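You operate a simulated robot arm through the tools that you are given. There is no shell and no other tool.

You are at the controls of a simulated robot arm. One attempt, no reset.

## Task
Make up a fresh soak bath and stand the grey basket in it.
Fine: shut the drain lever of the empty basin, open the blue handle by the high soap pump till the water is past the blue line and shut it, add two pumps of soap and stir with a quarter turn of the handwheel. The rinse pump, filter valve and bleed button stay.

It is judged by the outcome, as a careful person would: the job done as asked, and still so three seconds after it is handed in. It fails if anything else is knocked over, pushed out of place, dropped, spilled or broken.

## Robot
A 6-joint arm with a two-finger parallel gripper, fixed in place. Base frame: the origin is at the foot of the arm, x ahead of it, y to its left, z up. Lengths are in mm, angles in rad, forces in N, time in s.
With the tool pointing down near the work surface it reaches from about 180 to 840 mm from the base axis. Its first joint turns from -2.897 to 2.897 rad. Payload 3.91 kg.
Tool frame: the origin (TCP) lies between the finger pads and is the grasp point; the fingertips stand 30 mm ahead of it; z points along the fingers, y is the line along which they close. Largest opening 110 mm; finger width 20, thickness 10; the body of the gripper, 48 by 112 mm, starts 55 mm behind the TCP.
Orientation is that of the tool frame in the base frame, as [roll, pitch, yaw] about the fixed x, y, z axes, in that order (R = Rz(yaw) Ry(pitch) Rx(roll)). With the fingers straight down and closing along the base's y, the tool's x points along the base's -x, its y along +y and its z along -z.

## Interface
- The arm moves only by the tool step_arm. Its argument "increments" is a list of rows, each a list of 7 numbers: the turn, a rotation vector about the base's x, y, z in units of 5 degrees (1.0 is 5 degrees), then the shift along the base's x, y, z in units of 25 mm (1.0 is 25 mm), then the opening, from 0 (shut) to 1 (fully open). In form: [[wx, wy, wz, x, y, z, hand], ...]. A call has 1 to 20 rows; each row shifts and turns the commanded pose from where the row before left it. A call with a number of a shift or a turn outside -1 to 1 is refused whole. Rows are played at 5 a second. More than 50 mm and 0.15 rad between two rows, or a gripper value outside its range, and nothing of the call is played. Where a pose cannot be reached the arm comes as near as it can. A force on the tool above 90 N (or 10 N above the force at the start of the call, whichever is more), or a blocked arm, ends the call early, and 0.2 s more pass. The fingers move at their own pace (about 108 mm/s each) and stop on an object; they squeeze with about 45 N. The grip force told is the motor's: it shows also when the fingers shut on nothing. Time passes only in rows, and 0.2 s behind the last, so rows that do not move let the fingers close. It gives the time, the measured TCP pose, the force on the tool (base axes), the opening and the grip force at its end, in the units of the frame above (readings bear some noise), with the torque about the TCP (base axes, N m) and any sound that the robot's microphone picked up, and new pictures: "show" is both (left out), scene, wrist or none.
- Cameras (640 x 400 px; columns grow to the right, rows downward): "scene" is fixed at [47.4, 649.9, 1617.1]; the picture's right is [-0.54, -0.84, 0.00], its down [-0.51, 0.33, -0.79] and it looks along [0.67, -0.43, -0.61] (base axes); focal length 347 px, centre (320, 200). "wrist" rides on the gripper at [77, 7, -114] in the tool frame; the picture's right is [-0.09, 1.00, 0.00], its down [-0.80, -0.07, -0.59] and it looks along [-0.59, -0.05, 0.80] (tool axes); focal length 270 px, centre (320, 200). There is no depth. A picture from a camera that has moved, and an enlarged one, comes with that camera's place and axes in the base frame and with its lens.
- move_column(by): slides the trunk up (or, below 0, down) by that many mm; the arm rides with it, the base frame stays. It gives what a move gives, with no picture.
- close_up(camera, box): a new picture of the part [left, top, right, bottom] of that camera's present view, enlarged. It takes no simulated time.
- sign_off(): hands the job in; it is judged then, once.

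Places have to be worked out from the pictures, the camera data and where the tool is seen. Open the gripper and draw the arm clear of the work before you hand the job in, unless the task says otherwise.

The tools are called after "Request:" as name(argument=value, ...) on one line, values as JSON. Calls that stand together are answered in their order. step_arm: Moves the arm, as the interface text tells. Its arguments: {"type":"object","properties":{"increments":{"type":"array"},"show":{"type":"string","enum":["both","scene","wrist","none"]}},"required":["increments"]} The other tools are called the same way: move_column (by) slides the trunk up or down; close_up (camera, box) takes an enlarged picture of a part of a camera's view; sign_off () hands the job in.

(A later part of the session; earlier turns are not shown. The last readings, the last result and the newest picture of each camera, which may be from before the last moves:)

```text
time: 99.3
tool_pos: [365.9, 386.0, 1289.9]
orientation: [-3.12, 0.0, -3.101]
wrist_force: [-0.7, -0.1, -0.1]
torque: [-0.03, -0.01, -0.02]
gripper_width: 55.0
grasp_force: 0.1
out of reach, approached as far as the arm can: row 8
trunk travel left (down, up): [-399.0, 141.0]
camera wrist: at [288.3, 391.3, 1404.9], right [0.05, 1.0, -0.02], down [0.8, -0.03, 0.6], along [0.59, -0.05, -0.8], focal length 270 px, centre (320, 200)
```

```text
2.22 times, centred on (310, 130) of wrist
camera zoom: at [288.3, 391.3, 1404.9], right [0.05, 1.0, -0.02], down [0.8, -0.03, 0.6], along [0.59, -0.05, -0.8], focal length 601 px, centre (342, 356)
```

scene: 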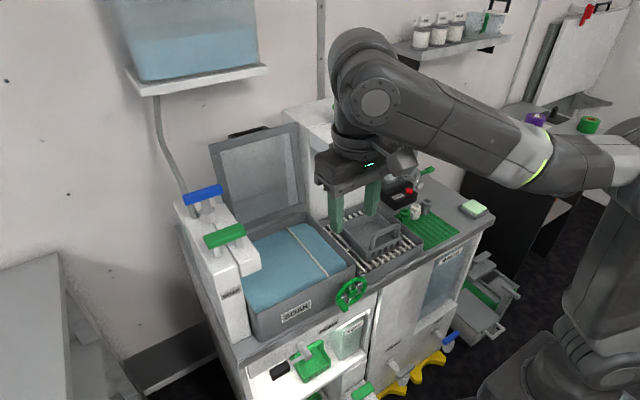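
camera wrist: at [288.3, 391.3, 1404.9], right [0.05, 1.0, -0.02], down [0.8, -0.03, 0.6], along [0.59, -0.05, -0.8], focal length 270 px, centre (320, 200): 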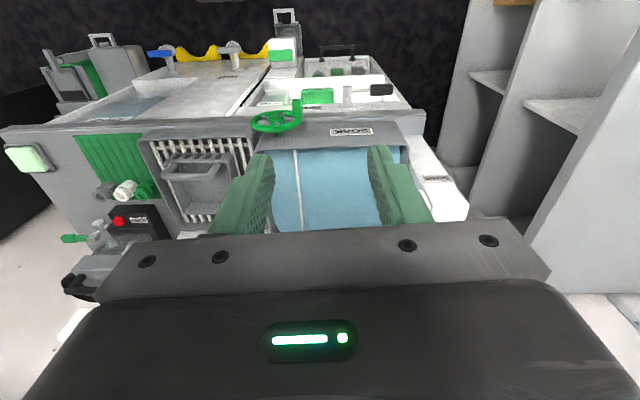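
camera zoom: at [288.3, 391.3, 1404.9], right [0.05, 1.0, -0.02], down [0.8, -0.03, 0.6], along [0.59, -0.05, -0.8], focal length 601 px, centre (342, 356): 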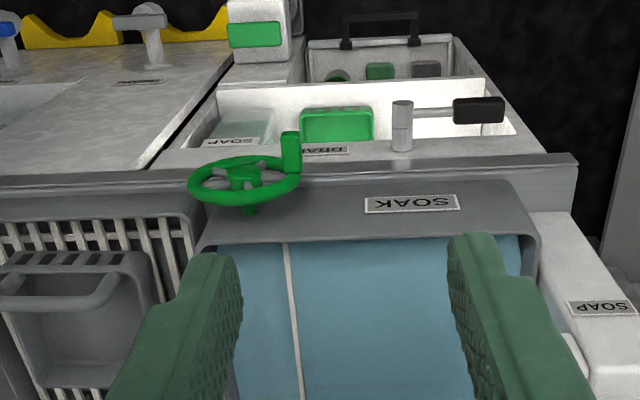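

Clearances look workable: divider y≈321, spout edge y≈486 (bottom z≈1055), rims z≈970. Now moving above the basket handle while yawing the tool 90° so the fingers close along x.

Request:
step_arm(increments=[[0, 0, 1, 0.3, -0.61, -0.378, 0.5], [0, 0, 1, 0.3, -0.61, -0.378, 0.5], [0, 0, 1, 0.3, -0.61, -0.378, 0.5], [0, 0, 1, 0.3, -0.61, -0.378, 0.5], [0, 0, 1, 0.3, -0.61, -0.378, 0.5], [0, 0, 1, 0.3, -0.61, -0.378, 0.5], [0, 0, 1, 0.3, -0.61, -0.378, 0.5], [0, 0, 1, 0.3, -0.61, -0.378, 0.5], [0, 0, 1, 0.3, -0.61, -0.378, 0.5], [0, 0, 1, 0.3, -0.61, -0.378, 0.5], [0, 0, 1, 0.3, -0.61, -0.378, 0.5], [0, 0, 1, 0.3, -0.61, -0.378, 0.5], [0, 0, 1, 0.3, -0.61, -0.378, 0.5], [0, 0, 1, 0.3, -0.61, -0.378, 0.5], [0, 0, 1, 0.3, -0.61, -0.378, 0.5], [0, 0, 1, 0.3, -0.61, -0.378, 0.5], [0, 0, 1, 0.3, -0.61, -0.378, 0.5], [0, 0, 1, 0.3, -0.61, -0.378, 0.5]])

```text
time: 103.1
tool_pos: [501.7, 111.3, 1119.6]
orientation: [-3.115, -0.001, -1.53]
wrist_force: [0.5, -0.8, 0.4]
torque: [0.0, 0.01, -0.03]
gripper_width: 54.8
grasp_force: 0.0
trunk travel left (down, up): [-399.0, 141.0]
camera wrist: at [493.4, 34.0, 1235.3], right [-1.0, 0.05, -0.03], down [0.02, 0.8, 0.59], along [0.05, 0.59, -0.8], focal length 270 px, centre (320, 200)
```

scene: 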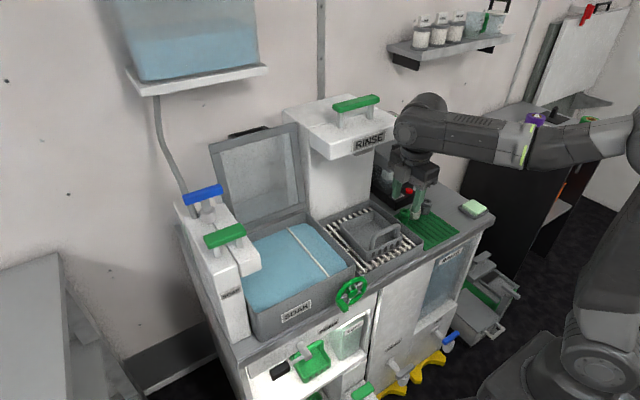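
wrist: 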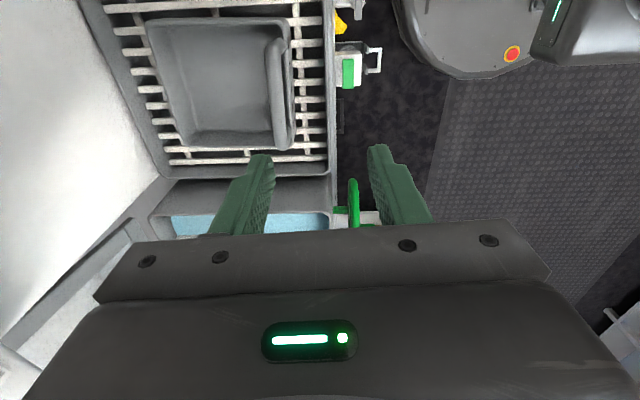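

Correcting the small tilt and yaw errors, then measuring the handle from this view.

Request:
step_arm(increments=[[0, 0.3, -0.47, 0.8, 0, 0, 0.5], [0, 0, 0, 0.8, 0, 0, 0.5], [0, 0, 0, 0, 0, 0, 0.5]])

Request:
close_up(camera="wrist", box=[180, 0, 380, 170])

Request:
close_up(camera="scene", box=[320, 140, 460, 280])

```text
time: 103.9
tool_pos: [540.4, 111.2, 1120.7]
orientation: [-3.141, -0.001, -1.572]
wrist_force: [-0.4, 0.6, -0.6]
torque: [-0.03, 0.0, -0.01]
gripper_width: 55.0
grasp_force: 0.1
trunk travel left (down, up): [-399.0, 141.0]
camera wrist: at [533.3, 34.6, 1235.8], right [-1.0, 0.09, 0.0], down [0.07, 0.8, 0.59], along [0.05, 0.59, -0.81], focal length 270 px, centre (320, 200)
```

scene: 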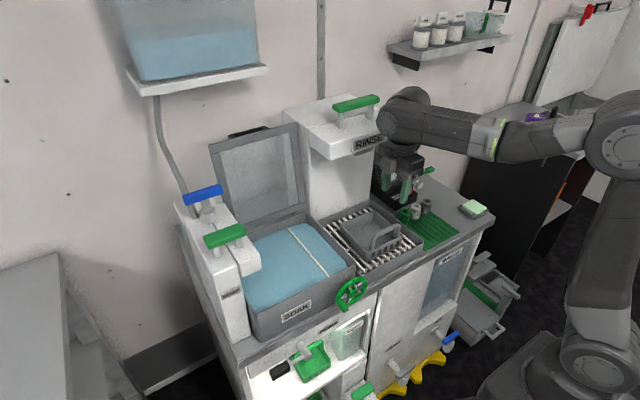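
wrist: 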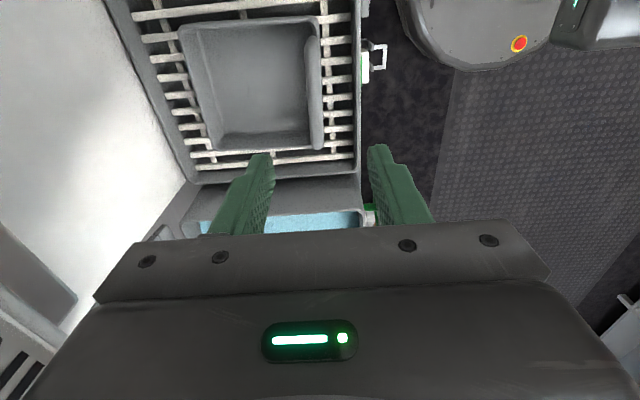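

```text
2.35 times, centred on (280, 85) of wrist
camera zoom: at [533.3, 34.6, 1235.8], right [-1.0, 0.09, 0.0], down [0.07, 0.8, 0.59], along [0.05, 0.59, -0.81], focal length 636 px, centre (414, 471)
```

zoom: 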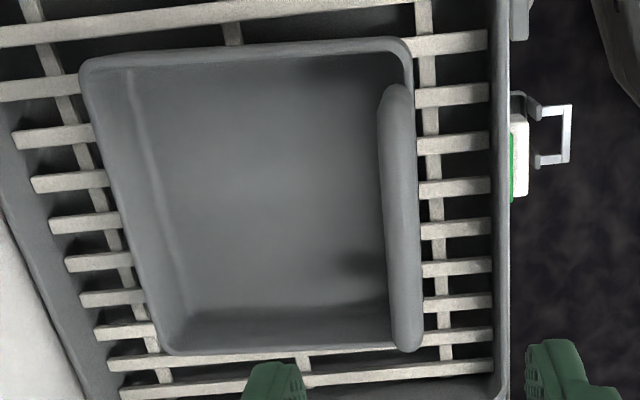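

```text
2.86 times, centred on (390, 210) of scene
camera zoom: at [47.4, 649.9, 1617.1], right [-0.54, -0.84, 0.0], down [-0.51, 0.33, -0.79], along [0.67, -0.43, -0.61], focal length 992 px, centre (120, 171)
```

zoom: 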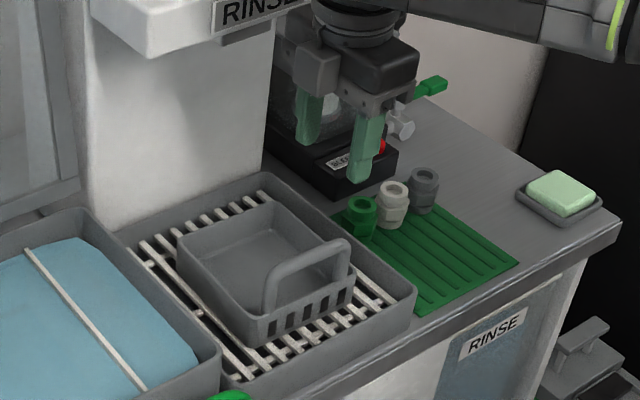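

The handle bar spans y 61–164 (centre 112) at x≈546. Descending over it with a 42 mm opening, pausing just above.

Request:
step_arm(increments=[[0, 0, 0, 0.26, 0, -0.6, 0.38], [0, 0, 0, 0, 0, -1, 0.38], [0, 0, 0, 0, 0, -1, 0.38], [0, 0, 0, 0, 0, -1, 0.38], [0, 0, 0, 0, 0, -0.8, 0.38], [0, 0, 0, 0, 0, 0, 0.38]])

Request:
close_up(camera="wrist", box=[180, 0, 440, 220])

Request:
close_up(camera="scene", box=[320, 140, 460, 280])

```text
time: 105.3
tool_pos: [547.6, 109.8, 1010.2]
orientation: [-3.141, -0.002, -1.574]
wrist_force: [-1.1, -0.2, 1.0]
torque: [0.0, -0.01, 0.01]
gripper_width: 41.8
grasp_force: 0.1
trunk travel left (down, up): [-399.0, 141.0]
camera wrist: at [540.4, 32.6, 1125.0], right [-1.0, 0.09, 0.0], down [0.07, 0.8, 0.59], along [0.05, 0.59, -0.81], focal length 270 px, centre (320, 200)
```

scene: 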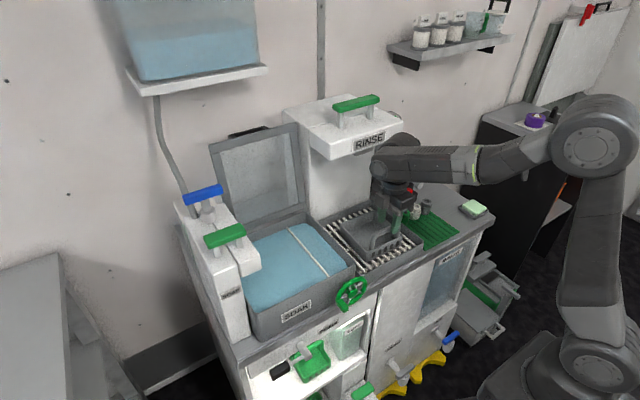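
wrist: 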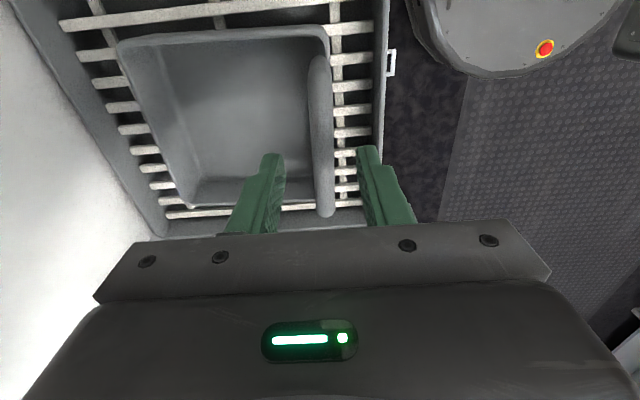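

```text
1.82 times, centred on (310, 110) of wrist
camera zoom: at [540.4, 32.6, 1125.0], right [-1.0, 0.09, 0.0], down [0.07, 0.8, 0.59], along [0.05, 0.59, -0.81], focal length 491 px, centre (338, 364)
```

zoom: 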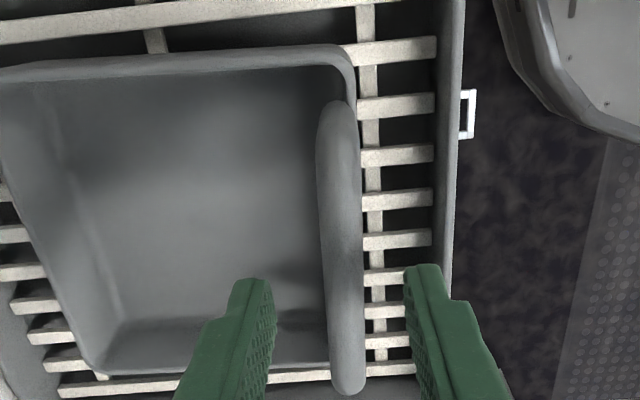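

```text
2.86 times, centred on (390, 210) of scene
camera zoom: at [47.4, 649.9, 1617.1], right [-0.54, -0.84, 0.0], down [-0.51, 0.33, -0.79], along [0.67, -0.43, -0.61], focal length 992 px, centre (120, 171)
```

zoom: 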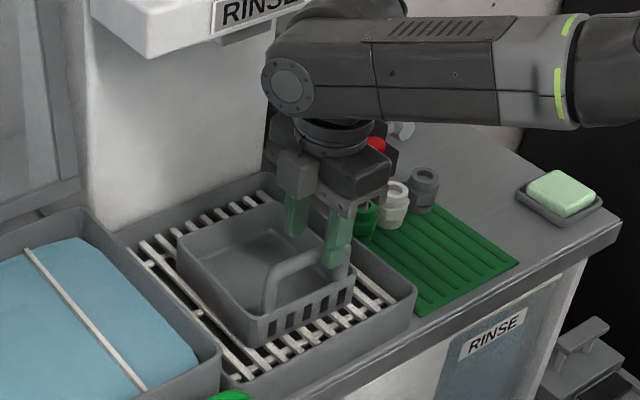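

The bar is centred between the fingers. Descending to TCP z≈938 and closing.

Request:
step_arm(increments=[[0, 0, 0, 0, 0.08, -0.8, 0.38], [0, 0, 0, 0, 0, -0.8, 0.38], [0, 0, 0, 0, 0, -0.8, 0.38], [0, 0, 0, 0, 0, -0.48, 0.38], [0, 0, 0, 0, 0, 0, 0.38]], show="wrist")

Request:
close_up(camera="scene", box=[320, 140, 460, 280])

```text
time: 106.5
tool_pos: [547.2, 113.2, 937.2]
orientation: [-3.141, -0.001, -1.572]
wrist_force: [-0.5, 0.0, 0.1]
torque: [0.01, -0.01, -0.01]
gripper_width: 41.9
grasp_force: 0.0
trunk travel left (down, up): [-399.0, 141.0]
camera wrist: at [540.3, 35.5, 1052.8], right [-1.0, 0.09, 0.0], down [0.07, 0.8, 0.59], along [0.05, 0.59, -0.81], focal length 270 px, centre (320, 200)
```

wrist: 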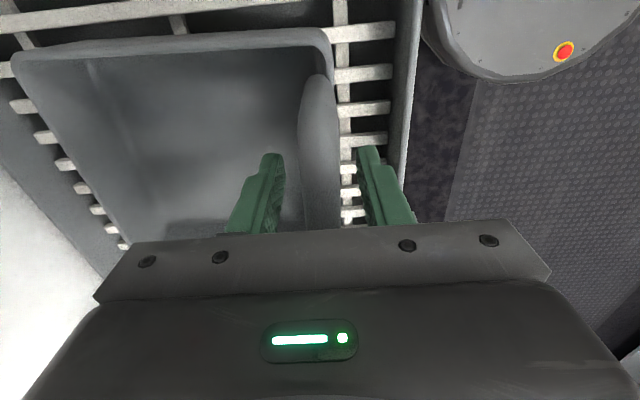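

```text
2.86 times, centred on (390, 210) of scene
camera zoom: at [47.4, 649.9, 1617.1], right [-0.54, -0.84, 0.0], down [-0.51, 0.33, -0.79], along [0.67, -0.43, -0.61], focal length 992 px, centre (120, 171)
```

zoom: 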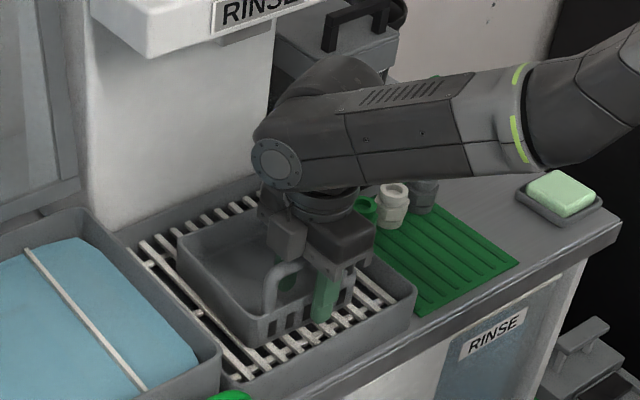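

Fingers straddle the handle. Closing.

Request:
step_arm(increments=[[0, 0, 0, 0, 0, 0, 0.1], [0, 0, 0, 0, 0, 0, 0], [0, 0, 0, 0, 0, 0, 0]], show="wrist")

```text
time: 107.3
tool_pos: [546.9, 113.6, 938.6]
orientation: [-3.141, -0.002, -1.572]
wrist_force: [0.4, 1.0, 0.0]
torque: [-0.06, 0.05, -0.01]
gripper_width: 12.6
grasp_force: 44.6
trunk travel left (down, up): [-399.0, 141.0]
camera wrist: at [540.2, 35.5, 1052.9], right [-1.0, 0.09, 0.0], down [0.07, 0.8, 0.59], along [0.05, 0.59, -0.81], focal length 270 px, centre (320, 200)
```

wrist: 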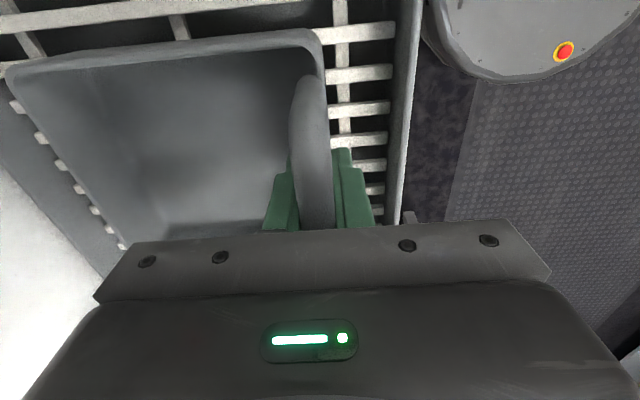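

Gripped (12.6 mm, 45 N). Lifting a little to see the weight and tilt.

Request:
step_arm(increments=[[0, 0, 0, 0, 0, 0.3, 0], [0, 0, 0, 0, 0, 0.4, 0], [0, 0, 0, 0, 0, 0.5, 0], [0, 0, 0, 0, 0, 0, 0]])

Request:
close_up(camera="scene", box=[320, 140, 460, 280])

```text
time: 108.3
tool_pos: [546.1, 111.7, 966.0]
orientation: [-3.14, -0.003, -1.573]
wrist_force: [0.1, -0.3, 0.1]
torque: [-0.01, 0.02, -0.01]
gripper_width: 12.7
grasp_force: 44.9
trunk travel left (down, up): [-399.0, 141.0]
camera wrist: at [539.0, 34.8, 1082.8], right [-1.0, 0.09, 0.0], down [0.07, 0.8, 0.59], along [0.05, 0.59, -0.81], focal length 270 px, centre (320, 200)
```

scene: 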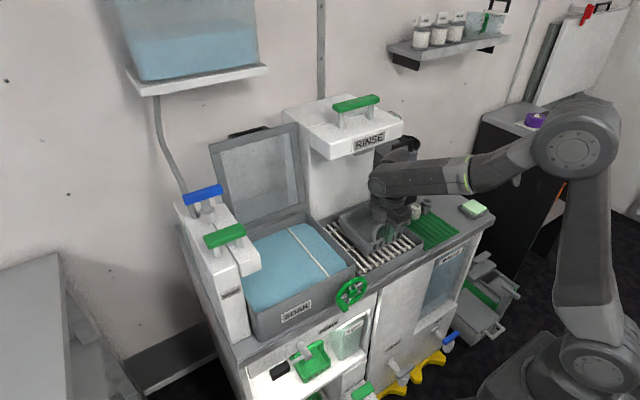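
wrist: 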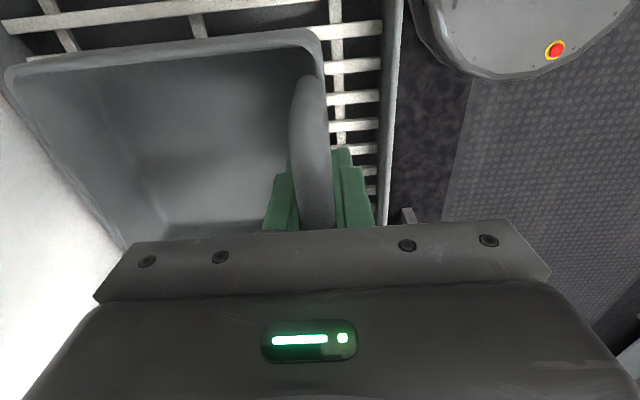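

```text
2.86 times, centred on (390, 210) of scene
camera zoom: at [47.4, 649.9, 1617.1], right [-0.54, -0.84, 0.0], down [-0.51, 0.33, -0.79], along [0.67, -0.43, -0.61], focal length 992 px, centre (120, 171)
```

zoom: 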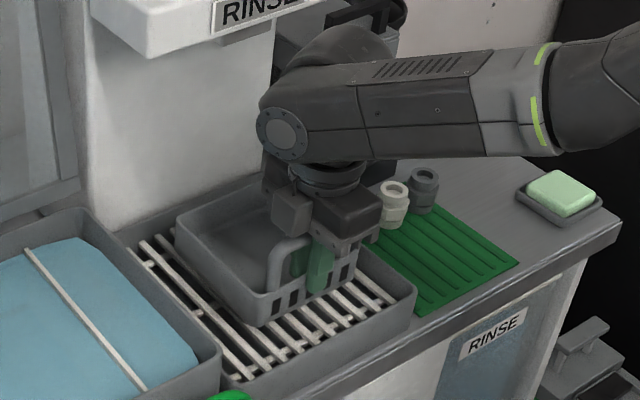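

Lifted level, no tilt. Raising to TCP z≈1062 (basket bottom ≈ 994).

Request:
step_arm(increments=[[0, 0, 0, -0.15, 0, 0.6, 0], [0, 0, 0, -0.15, 0, 0.8, 0], [0, 0, 0, -0.15, 0, 0.8, 0], [0, 0, 0, -0.15, 0, 0.8, 0], [0, 0, 0, 0, 0, 0.8, 0], [0, 0, 0, 0, 0, 0, 0]])

Request:
close_up(camera="scene", box=[220, 120, 440, 300])

```text
time: 109.7
tool_pos: [531.2, 111.2, 1063.4]
orientation: [-3.141, -0.001, -1.573]
wrist_force: [-0.3, 0.1, -0.8]
torque: [0.01, 0.03, -0.03]
gripper_width: 12.7
grasp_force: 45.0
trunk travel left (down, up): [-399.0, 141.0]
camera wrist: at [524.5, 34.4, 1178.6], right [-1.0, 0.09, 0.0], down [0.07, 0.8, 0.59], along [0.05, 0.59, -0.81], focal length 270 px, centre (320, 200)
```

scene: 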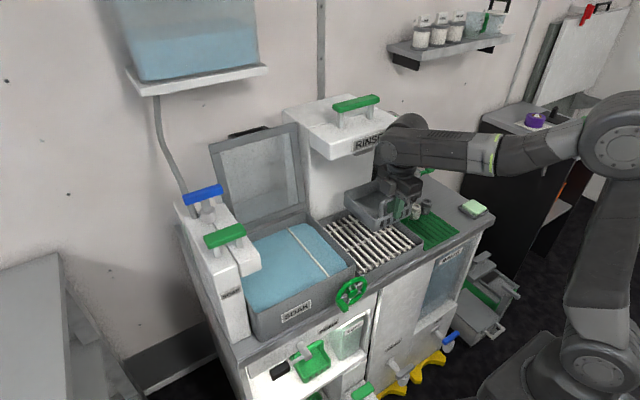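
wrist: 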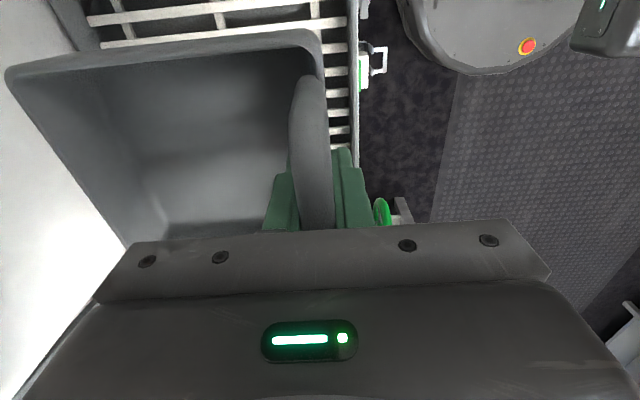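

```text
2.22 times, centred on (330, 210) of scene
camera zoom: at [47.4, 649.9, 1617.1], right [-0.54, -0.84, 0.0], down [-0.51, 0.33, -0.79], along [0.67, -0.43, -0.61], focal length 772 px, centre (298, 178)
```

zoom: 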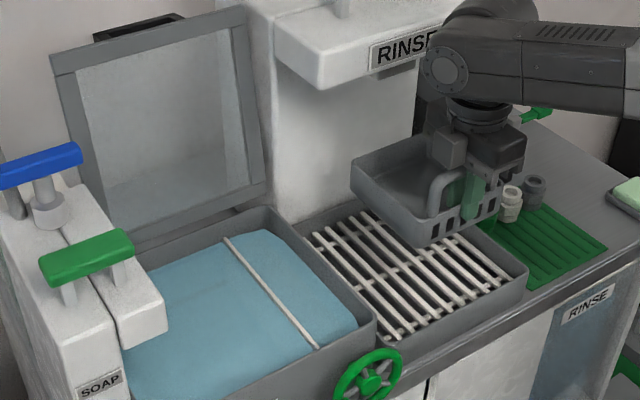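

Basket is level and held. Traversing +y toward the soak basin with a little extra height, stopping part-way to verify clearance over the rim.

Request:
step_arm(increments=[[0, 0, 0, 0, 0.2, 0.5, 0], [0, 0, 0, 0, 0.5, 0, 0], [0, 0, 0, 0, 0.8, 0, 0], [0, 0, 0, 0, 0.8, 0, 0], [0, 0, 0, 0, 0.8, 0, 0], [0, 0, 0, 0, 0.5, 0, 0], [0, 0, 0, 0, 0, 0, 0]])

Request:
close_up(camera="scene", box=[220, 120, 440, 300])

```text
time: 111.3
tool_pos: [531.9, 201.0, 1074.1]
orientation: [-3.141, -0.003, -1.575]
wrist_force: [0.7, 0.7, -0.8]
torque: [0.01, 0.04, -0.04]
gripper_width: 12.6
grasp_force: 45.4
trunk travel left (down, up): [-399.0, 141.0]
camera wrist: at [525.6, 124.2, 1189.8], right [-1.0, 0.09, 0.0], down [0.07, 0.8, 0.59], along [0.05, 0.59, -0.81], focal length 270 px, centre (320, 200)
```

scene: 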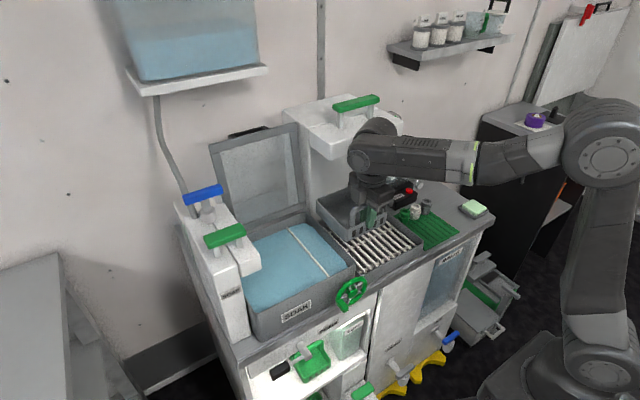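
wrist: 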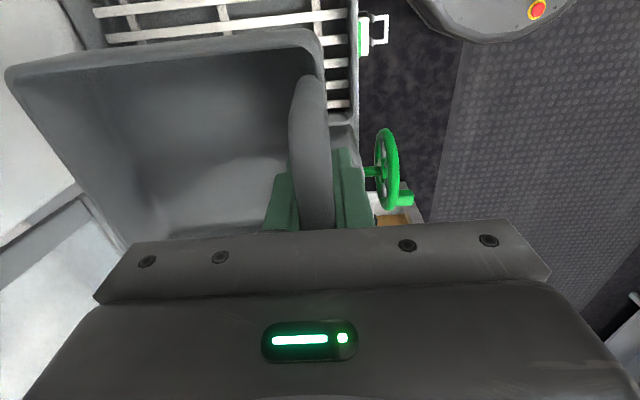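

```text
2.22 times, centred on (330, 210) of scene
camera zoom: at [47.4, 649.9, 1617.1], right [-0.54, -0.84, 0.0], down [-0.51, 0.33, -0.79], along [0.67, -0.43, -0.61], focal length 772 px, centre (298, 178)
```

zoom: 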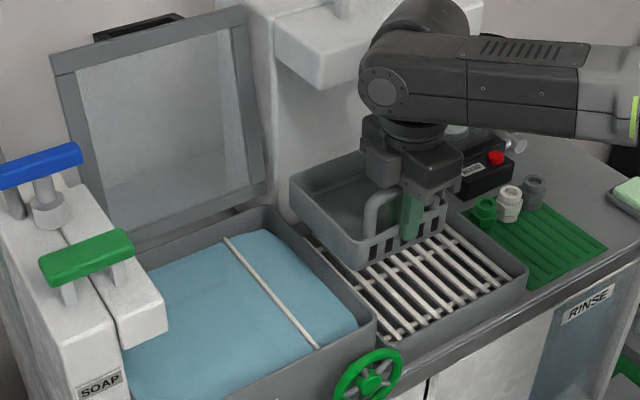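

Basket bottom ≈ z 1005, well above the 970 rim. Continuing to y≈405.

Request:
step_arm(increments=[[0, 0, 0, 0, 0.5, 0, 0], [0, 0, 0, 0, 0.8, 0, 0], [0, 0, 0, 0, 0.8, 0, 0], [0, 0, 0, 0, 0.8, 0, 0], [0, 0, 0, 0, 0.8, 0, 0], [0, 0, 0, 0, 0.8, 0, 0], [0, 0, 0, 0, 0.8, 0, 0], [0, 0, 0, 0, 0.8, 0, 0], [0, 0, 0, 0, 0.8, 0, 0], [0, 0, 0, 0, 0.8, 0, 0], [0, 0, 0, 0, 0.4, 0, 0], [0, 0, 0, 0, 0, 0, 0]])

Request:
close_up(camera="scene", box=[180, 140, 380, 300])

Request:
close_up(camera="wrist", box=[0, 0, 440, 250])

```text
time: 113.9
tool_pos: [532.6, 405.1, 1075.1]
orientation: [-3.141, -0.001, -1.573]
wrist_force: [-0.5, 0.0, -0.7]
torque: [0.0, 0.05, 0.0]
gripper_width: 12.5
grasp_force: 44.6
trunk travel left (down, up): [-399.0, 141.0]
camera wrist: at [524.4, 328.4, 1189.8], right [-1.0, 0.09, 0.0], down [0.07, 0.8, 0.59], along [0.05, 0.59, -0.81], focal length 270 px, centre (320, 200)
```

scene: 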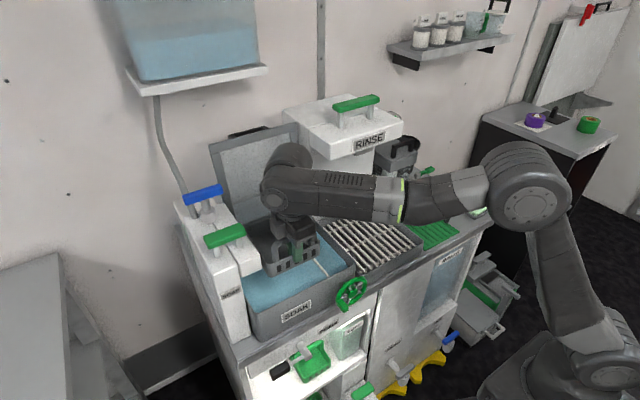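
wrist: 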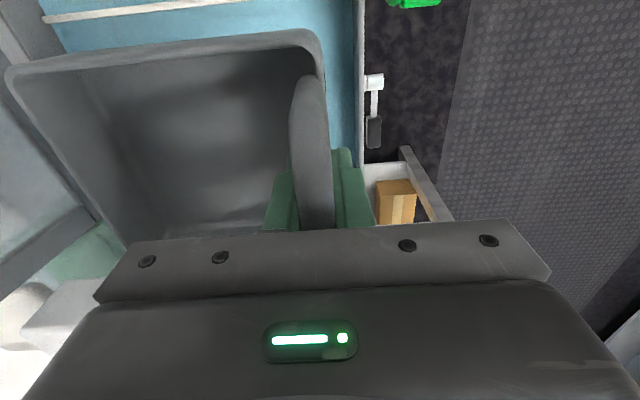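

```text
2.50 times, centred on (280, 220) of scene
camera zoom: at [47.4, 649.9, 1617.1], right [-0.54, -0.84, 0.0], down [-0.51, 0.33, -0.79], along [0.67, -0.43, -0.61], focal length 868 px, centre (420, 150)
```

zoom: 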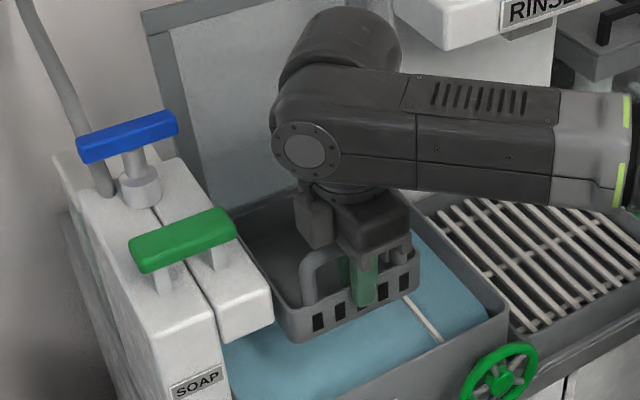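

```text
1.45 times, centred on (220, 125) of wrist
camera zoom: at [524.4, 328.4, 1189.8], right [-1.0, 0.09, 0.0], down [0.07, 0.8, 0.59], along [0.05, 0.59, -0.81], focal length 393 px, centre (466, 309)
```

zoom: 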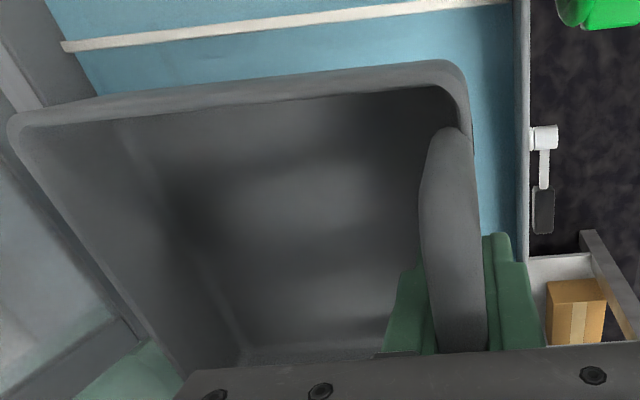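

Basket y-edges are ≈ 338–477, spout edge 486 and divider 321, so I shift 4 mm right, lower past the spout (bottom z≈1040), and check.

Request:
step_arm(increments=[[0, 0, 0, 0.1, -0.16, 0, 0], [0, 0, 0, 0, 0, -0.4, 0], [0, 0, 0, 0, 0, -0.6, 0], [0, 0, 0, 0, 0, -0.6, 0], [0, 0, 0, 0, 0, 0, 0]])

Request:
close_up(camera="scene", box=[180, 140, 380, 300])

Request:
close_up(camera="wrist", box=[0, 0, 440, 250])

```text
time: 115.1
tool_pos: [534.0, 400.2, 1034.0]
orientation: [3.141, -0.002, -1.573]
wrist_force: [0.2, 0.1, -1.7]
torque: [-0.02, 0.04, 0.01]
gripper_width: 12.9
grasp_force: 44.6
trunk travel left (down, up): [-399.0, 141.0]
camera wrist: at [527.4, 323.5, 1149.2], right [-1.0, 0.09, 0.0], down [0.07, 0.8, 0.59], along [0.05, 0.59, -0.81], focal length 270 px, centre (320, 200)
```

scene: 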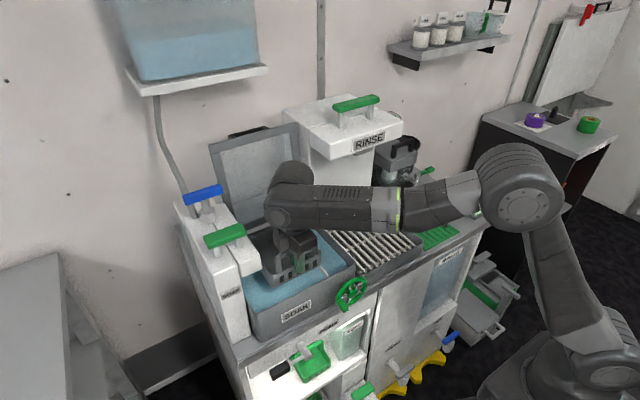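
wrist: 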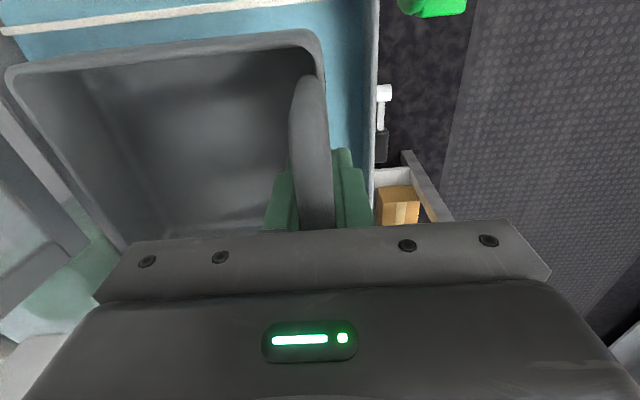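

```text
2.50 times, centred on (280, 220) of scene
camera zoom: at [47.4, 649.9, 1617.1], right [-0.54, -0.84, 0.0], down [-0.51, 0.33, -0.79], along [0.67, -0.43, -0.61], focal length 868 px, centre (420, 150)
```

zoom: 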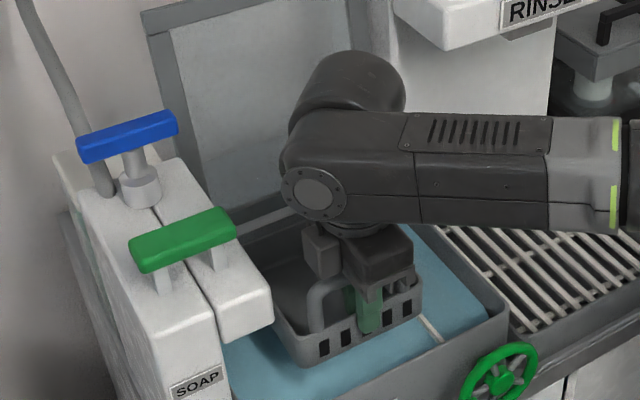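

```text
1.45 times, centred on (220, 125) of wrist
camera zoom: at [527.4, 323.5, 1149.2], right [-1.0, 0.09, 0.0], down [0.07, 0.8, 0.59], along [0.05, 0.59, -0.81], focal length 393 px, centre (466, 309)
```

zoom: 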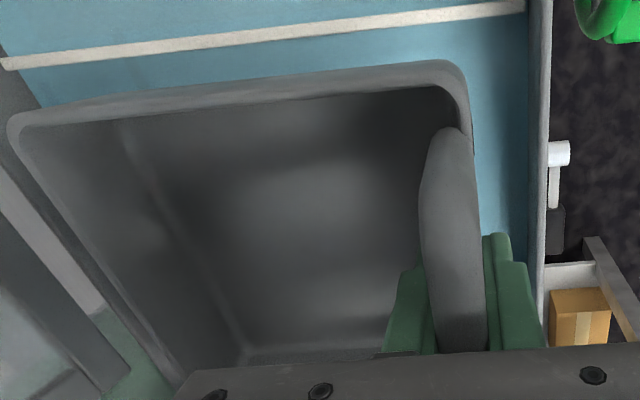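

Rim is now below the spout. Shifting 8 mm left to centre in the compartment and lowering slowly into the water.

Request:
step_arm(increments=[[0, 0, 0, 0, 0.3, -0.2, 0], [0, 0, 0, 0.1, 0, -0.4, 0], [0, 0, 0, 0.1, 0, -0.4, 0], [0, 0, 0, 0, 0, -0.4, 0], [0, 0, 0, 0, 0, -0.4, 0], [0, 0, 0, 0, 0, -0.4, 0], [0, 0, 0, 0, 0, 0, 0]])

Request:
close_up(camera="scene", box=[180, 140, 380, 300])

```text
time: 116.7
tool_pos: [539.1, 407.5, 979.9]
orientation: [-3.141, -0.003, -1.571]
wrist_force: [0.5, 0.1, 0.1]
torque: [0.0, 0.04, -0.03]
gripper_width: 12.5
grasp_force: 45.3
trunk travel left (down, up): [-399.0, 141.0]
camera wrist: at [532.2, 331.0, 1095.2], right [-1.0, 0.09, 0.0], down [0.07, 0.8, 0.59], along [0.05, 0.59, -0.81], focal length 270 px, centre (320, 200)
```

scene: 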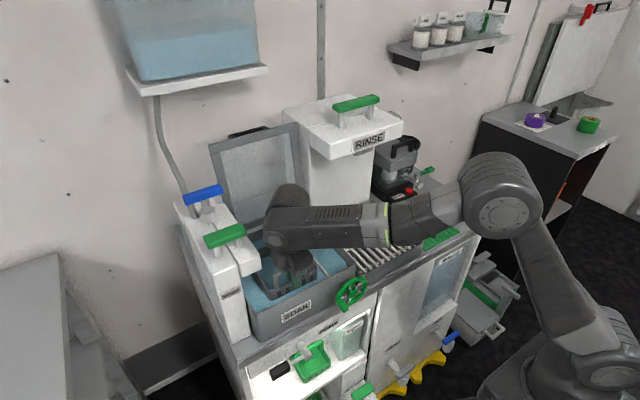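
wrist: 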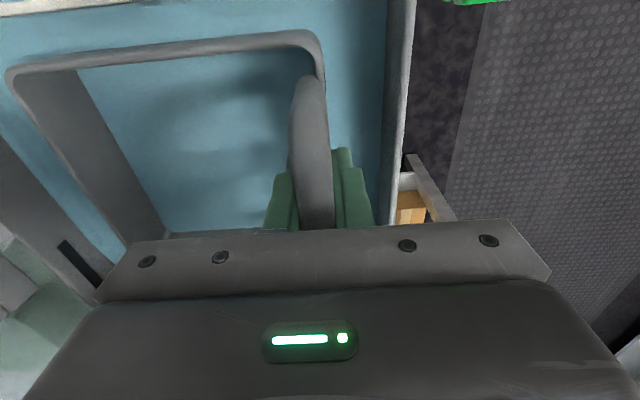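

```text
2.50 times, centred on (280, 220) of scene
camera zoom: at [47.4, 649.9, 1617.1], right [-0.54, -0.84, 0.0], down [-0.51, 0.33, -0.79], along [0.67, -0.43, -0.61], focal length 868 px, centre (420, 150)
```

zoom: 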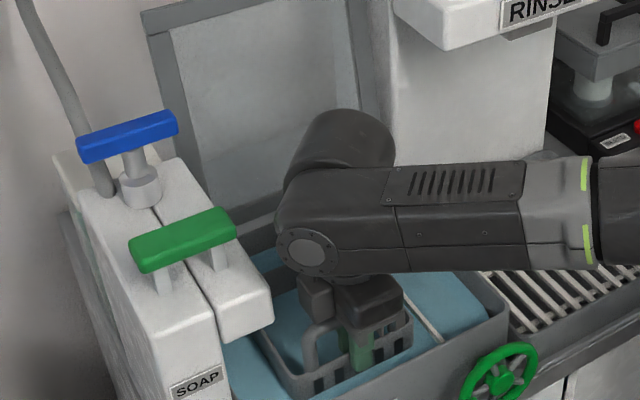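

The basket is entering the water cleanly. Lowering in small steps, watching for floor contact.

Request:
step_arm(increments=[[0, 0, 0, 0, 0, -0.3, 0], [0, 0, 0, 0, 0, -0.3, 0], [0, 0, 0, 0, 0, -0.2, 0], [0, 0, 0, 0, 0, -0.2, 0], [0, 0, 0, 0, 0, 0, 0]], show="wrist")

```text
time: 117.9
tool_pos: [538.8, 409.0, 954.3]
orientation: [-3.14, 0.0, -1.574]
wrist_force: [-0.3, 0.7, -1.5]
torque: [0.02, 0.04, -0.05]
gripper_width: 12.5
grasp_force: 44.7
trunk travel left (down, up): [-399.0, 141.0]
camera wrist: at [532.2, 331.0, 1070.1], right [-1.0, 0.09, 0.0], down [0.07, 0.8, 0.59], along [0.05, 0.59, -0.81], focal length 270 px, centre (320, 200)
```

wrist: 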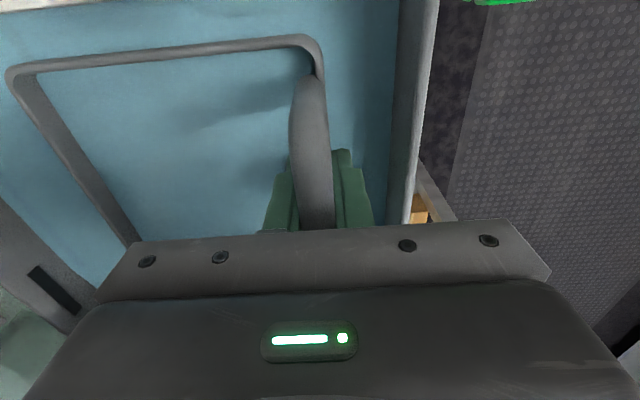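

Request:
step_arm(increments=[[0, 0, 0, 0, 0, -0.15, 0], [0, 0, 0, 0, 0, -0.15, 0], [0, 0, 0, 0, 0, -0.1, 0], [0, 0, 0, 0, 0, 0, 0]], show="wrist")

```text
time: 118.9
tool_pos: [539.0, 407.5, 944.7]
orientation: [-3.139, -0.003, -1.571]
wrist_force: [0.1, 0.3, -0.4]
torque: [-0.04, 0.02, -0.03]
gripper_width: 12.8
grasp_force: 44.9
trunk travel left (down, up): [-399.0, 141.0]
camera wrist: at [532.4, 331.4, 1060.1], right [-1.0, 0.09, 0.0], down [0.07, 0.8, 0.59], along [0.05, 0.59, -0.81], focal length 270 px, centre (320, 200)
```

wrist: 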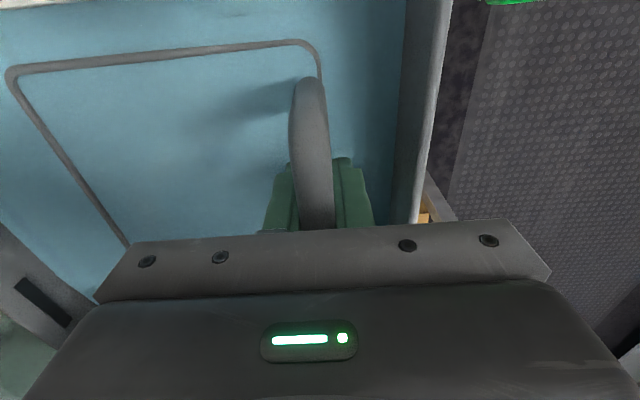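

Rim nearly at the water surface, no floor contact yet. Continuing in 2.5 mm steps.

Request:
step_arm(increments=[[0, 0, 0, 0, 0, -0.1, 0], [0, 0, 0, 0, 0, -0.1, 0], [0, 0, 0, 0, 0, -0.1, 0], [0, 0, 0, 0, 0, 0, 0]], show="wrist")

```text
time: 119.9
tool_pos: [539.5, 407.5, 936.7]
orientation: [-3.141, -0.001, -1.574]
wrist_force: [0.8, 0.2, -0.4]
torque: [0.01, 0.04, 0.01]
gripper_width: 12.6
grasp_force: 45.1
trunk travel left (down, up): [-399.0, 141.0]
camera wrist: at [532.5, 330.8, 1052.3], right [-1.0, 0.09, 0.0], down [0.07, 0.8, 0.59], along [0.05, 0.59, -0.81], focal length 270 px, centre (320, 200)
```

wrist: 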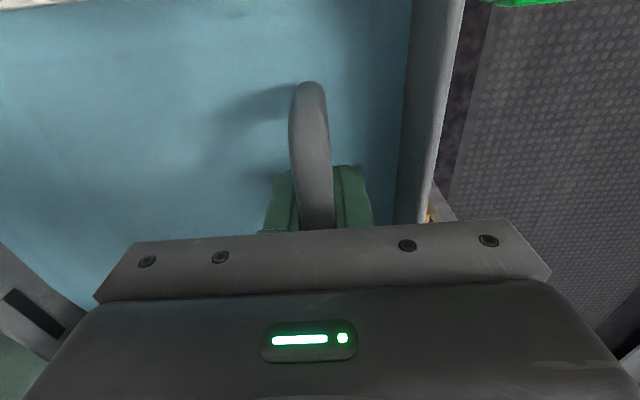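

Request:
step_arm(increments=[[0, 0, 0, 0, 0, -0.1, 0], [0, 0, 0, 0, 0, -0.1, 0], [0, 0, 0, 0, 0, -0.1, 0], [0, 0, 0, 0, 0, 0, 0]], show="scene")

Request:
close_up(camera="scene", box=[180, 180, 380, 320])

```text
time: 120.9
tool_pos: [539.7, 407.7, 930.8]
orientation: [-3.141, 0.0, -1.574]
wrist_force: [0.7, -0.7, -0.6]
torque: [0.03, 0.06, 0.03]
gripper_width: 12.6
grasp_force: 45.6
trunk travel left (down, up): [-399.0, 141.0]
```

scene: 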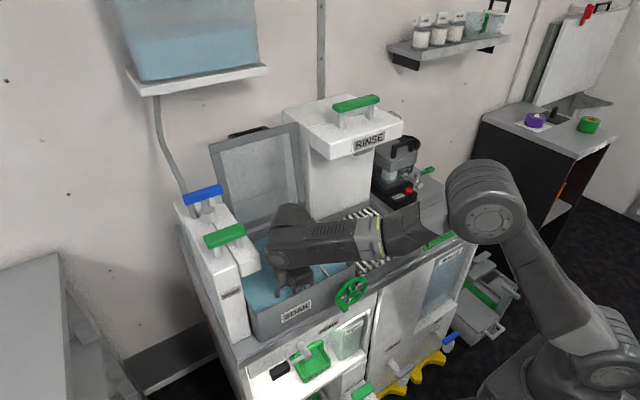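

```text
2.86 times, centred on (280, 250) of scene
camera zoom: at [47.4, 649.9, 1617.1], right [-0.54, -0.84, 0.0], down [-0.51, 0.33, -0.79], along [0.67, -0.43, -0.61], focal length 992 px, centre (434, 57)
```

zoom: 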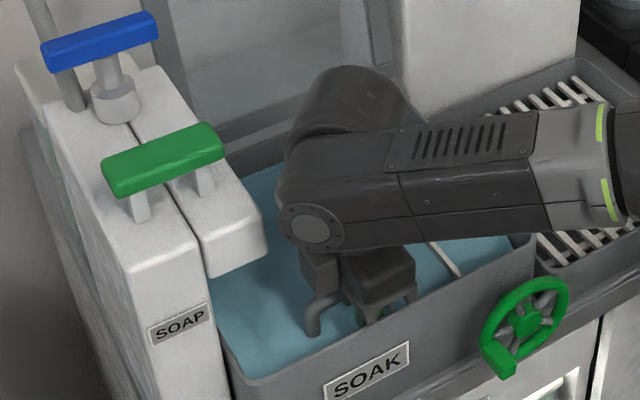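

No floor contact yet, and the floor is probably ~15–20 mm further down; the gripper body would then get close to the front rim. I'll shift the basket 30 mm back (+x) and 6 mm right, where body and basket both have room.

Request:
step_arm(increments=[[0, 0, 0, 0.4, -0.08, 0, 0], [0, 0, 0, 0.4, -0.08, 0, 0], [0, 0, 0, 0.4, -0.08, 0, 0], [0, 0, 0, 0, 0, 0, 0]])

Request:
close_up(camera="scene", box=[180, 180, 380, 320])

```text
time: 121.9
tool_pos: [569.9, 401.9, 929.9]
orientation: [-3.14, -0.002, -1.571]
wrist_force: [-0.3, 0.5, -1.0]
torque: [0.01, 0.04, 0.02]
gripper_width: 12.5
grasp_force: 45.0
trunk travel left (down, up): [-399.0, 141.0]
camera wrist: at [562.7, 325.1, 1045.3], right [-1.0, 0.09, 0.0], down [0.07, 0.8, 0.59], along [0.05, 0.59, -0.81], focal length 270 px, centre (320, 200)
```

scene: 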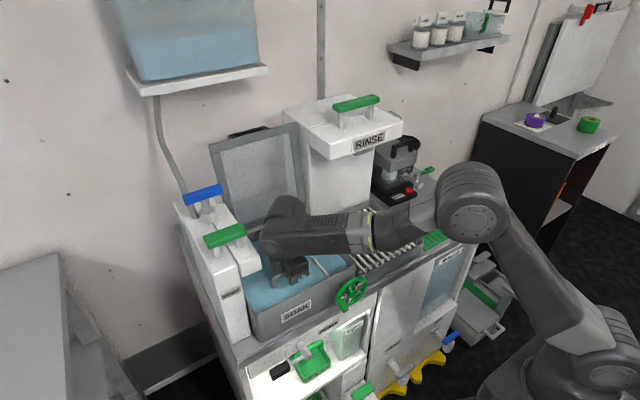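
wrist: 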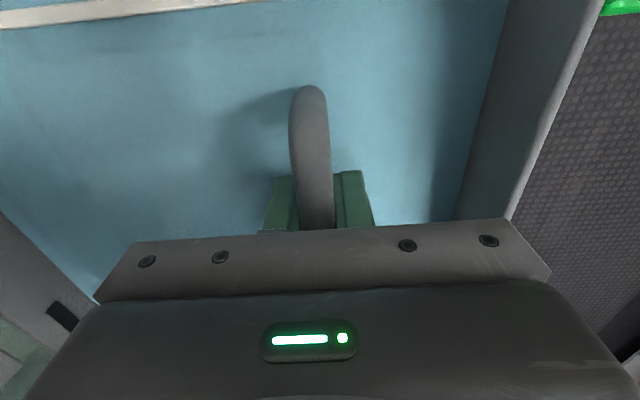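

```text
2.86 times, centred on (280, 250) of scene
camera zoom: at [47.4, 649.9, 1617.1], right [-0.54, -0.84, 0.0], down [-0.51, 0.33, -0.79], along [0.67, -0.43, -0.61], focal length 992 px, centre (434, 57)
```

zoom: 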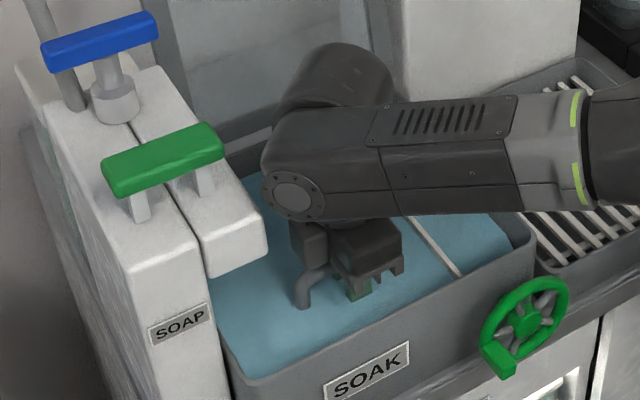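

Clear. Continuing down in small steps until the floor is felt.

Request:
step_arm(increments=[[0, 0, 0, 0, 0, -0.1, 0], [0, 0, 0, 0, 0, -0.1, 0], [0, 0, 0, 0, 0, -0.1, 0], [0, 0, 0, 0, 0, 0, 0]], show="none")

```text
time: 122.9
tool_pos: [569.7, 403.7, 922.7]
orientation: [-3.14, -0.002, -1.574]
wrist_force: [0.3, 0.3, -0.4]
torque: [0.02, 0.01, 0.01]
gripper_width: 12.6
grasp_force: 45.1
trunk travel left (down, up): [-399.0, 141.0]
```

Request:
step_arm(increments=[[0, 0, 0, 0, 0, -0.1, 0], [0, 0, 0, 0, 0, -0.1, 0], [0, 0, 0, 0, 0, 0, 0]], show="wrist")

Request:
close_up(camera="scene", box=[180, 180, 380, 320])

```text
time: 123.7
tool_pos: [569.0, 403.3, 917.4]
orientation: [-3.141, -0.003, -1.571]
wrist_force: [0.4, 0.1, -0.9]
torque: [-0.02, 0.02, -0.03]
gripper_width: 12.5
grasp_force: 44.4
trunk travel left (down, up): [-399.0, 141.0]
camera wrist: at [562.8, 325.4, 1033.6], right [-1.0, 0.09, 0.0], down [0.07, 0.8, 0.59], along [0.05, 0.59, -0.81], focal length 270 px, centre (320, 200)
```

wrist: 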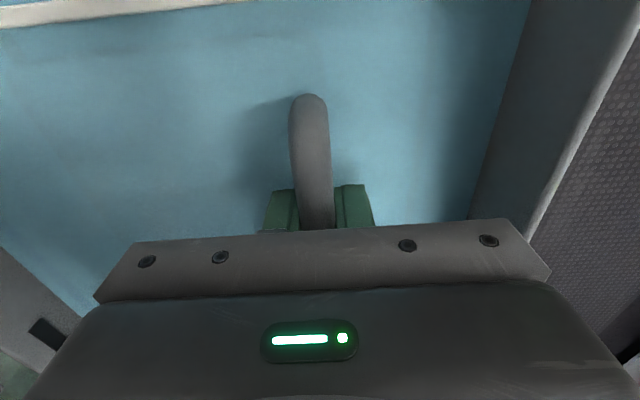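

```text
2.86 times, centred on (280, 250) of scene
camera zoom: at [47.4, 649.9, 1617.1], right [-0.54, -0.84, 0.0], down [-0.51, 0.33, -0.79], along [0.67, -0.43, -0.61], focal length 992 px, centre (434, 57)
```

zoom: 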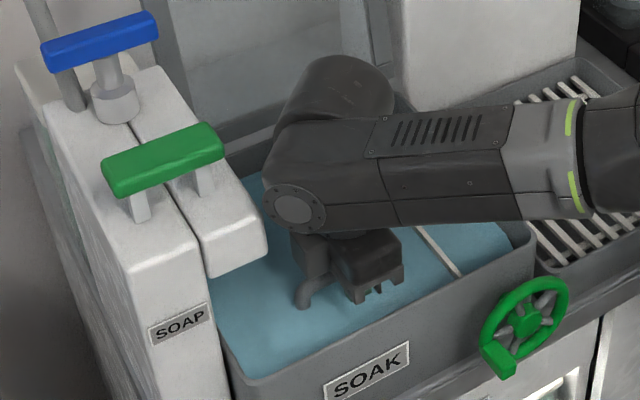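

Request:
step_arm(increments=[[0, 0, 0, 0, 0, -0.1, 0], [0, 0, 0, 0, 0, -0.1, 0], [0, 0, 0, 0, 0, 0, 0]], show="none")

```text
time: 124.5
tool_pos: [569.2, 403.1, 913.6]
orientation: [-3.139, -0.002, -1.573]
wrist_force: [-0.1, 0.2, 1.1]
torque: [-0.11, 0.02, 0.0]
gripper_width: 12.4
grasp_force: 45.1
trunk travel left (down, up): [-399.0, 141.0]
```

Request:
step_arm(increments=[[0, 0, 0, 0, 0, -0.1, 0], [0, 0, 0, 0, 0, 0, 0]], show="none")

```text
time: 125.1
tool_pos: [570.3, 403.1, 912.2]
orientation: [-3.136, 0.0, -1.572]
wrist_force: [0.6, 0.8, 17.1]
torque: [-0.46, 0.09, -0.04]
gripper_width: 12.6
grasp_force: 45.0
trunk travel left (down, up): [-399.0, 141.0]
```

Floor contact: 17 N at TCP z≈912, matching the expected floor height. Relaxing the preload slightly and opening the fingers.

Request:
step_arm(increments=[[0, 0, 0, 0, 0, 0.07, 0], [0, 0, 0, 0, 0, 0, 0], [0, 0, 0, 0, 0, 0, 0.2], [0, 0, 0, 0, 0, 0, 0.36], [0, 0, 0, 0, 0, 0, 0.36]], show="wrist")

Request:
close_up(camera="scene", box=[180, 180, 380, 320])

```text
time: 126.3
tool_pos: [569.9, 402.6, 911.7]
orientation: [3.141, -0.005, -1.574]
wrist_force: [0.5, 0.6, 0.0]
torque: [0.02, -0.02, 0.0]
gripper_width: 39.5
grasp_force: 0.0
trunk travel left (down, up): [-399.0, 141.0]
camera wrist: at [562.7, 325.2, 1027.8], right [-1.0, 0.09, 0.0], down [0.07, 0.8, 0.59], along [0.05, 0.59, -0.81], focal length 270 px, centre (320, 200)
```

wrist: 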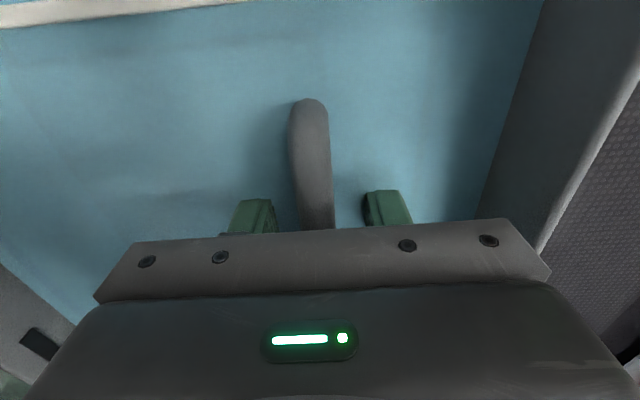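

```text
2.86 times, centred on (280, 250) of scene
camera zoom: at [47.4, 649.9, 1617.1], right [-0.54, -0.84, 0.0], down [-0.51, 0.33, -0.79], along [0.67, -0.43, -0.61], focal length 992 px, centre (434, 57)
```

zoom: 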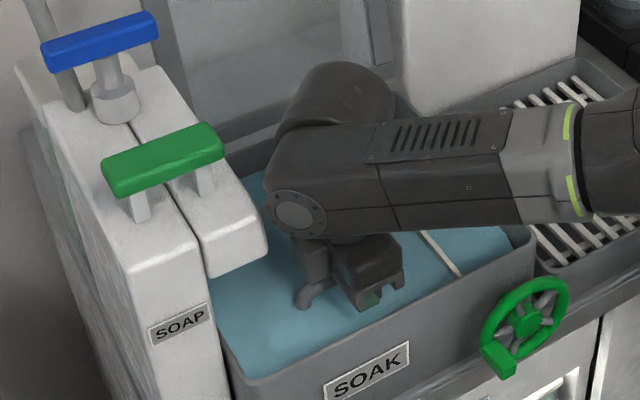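

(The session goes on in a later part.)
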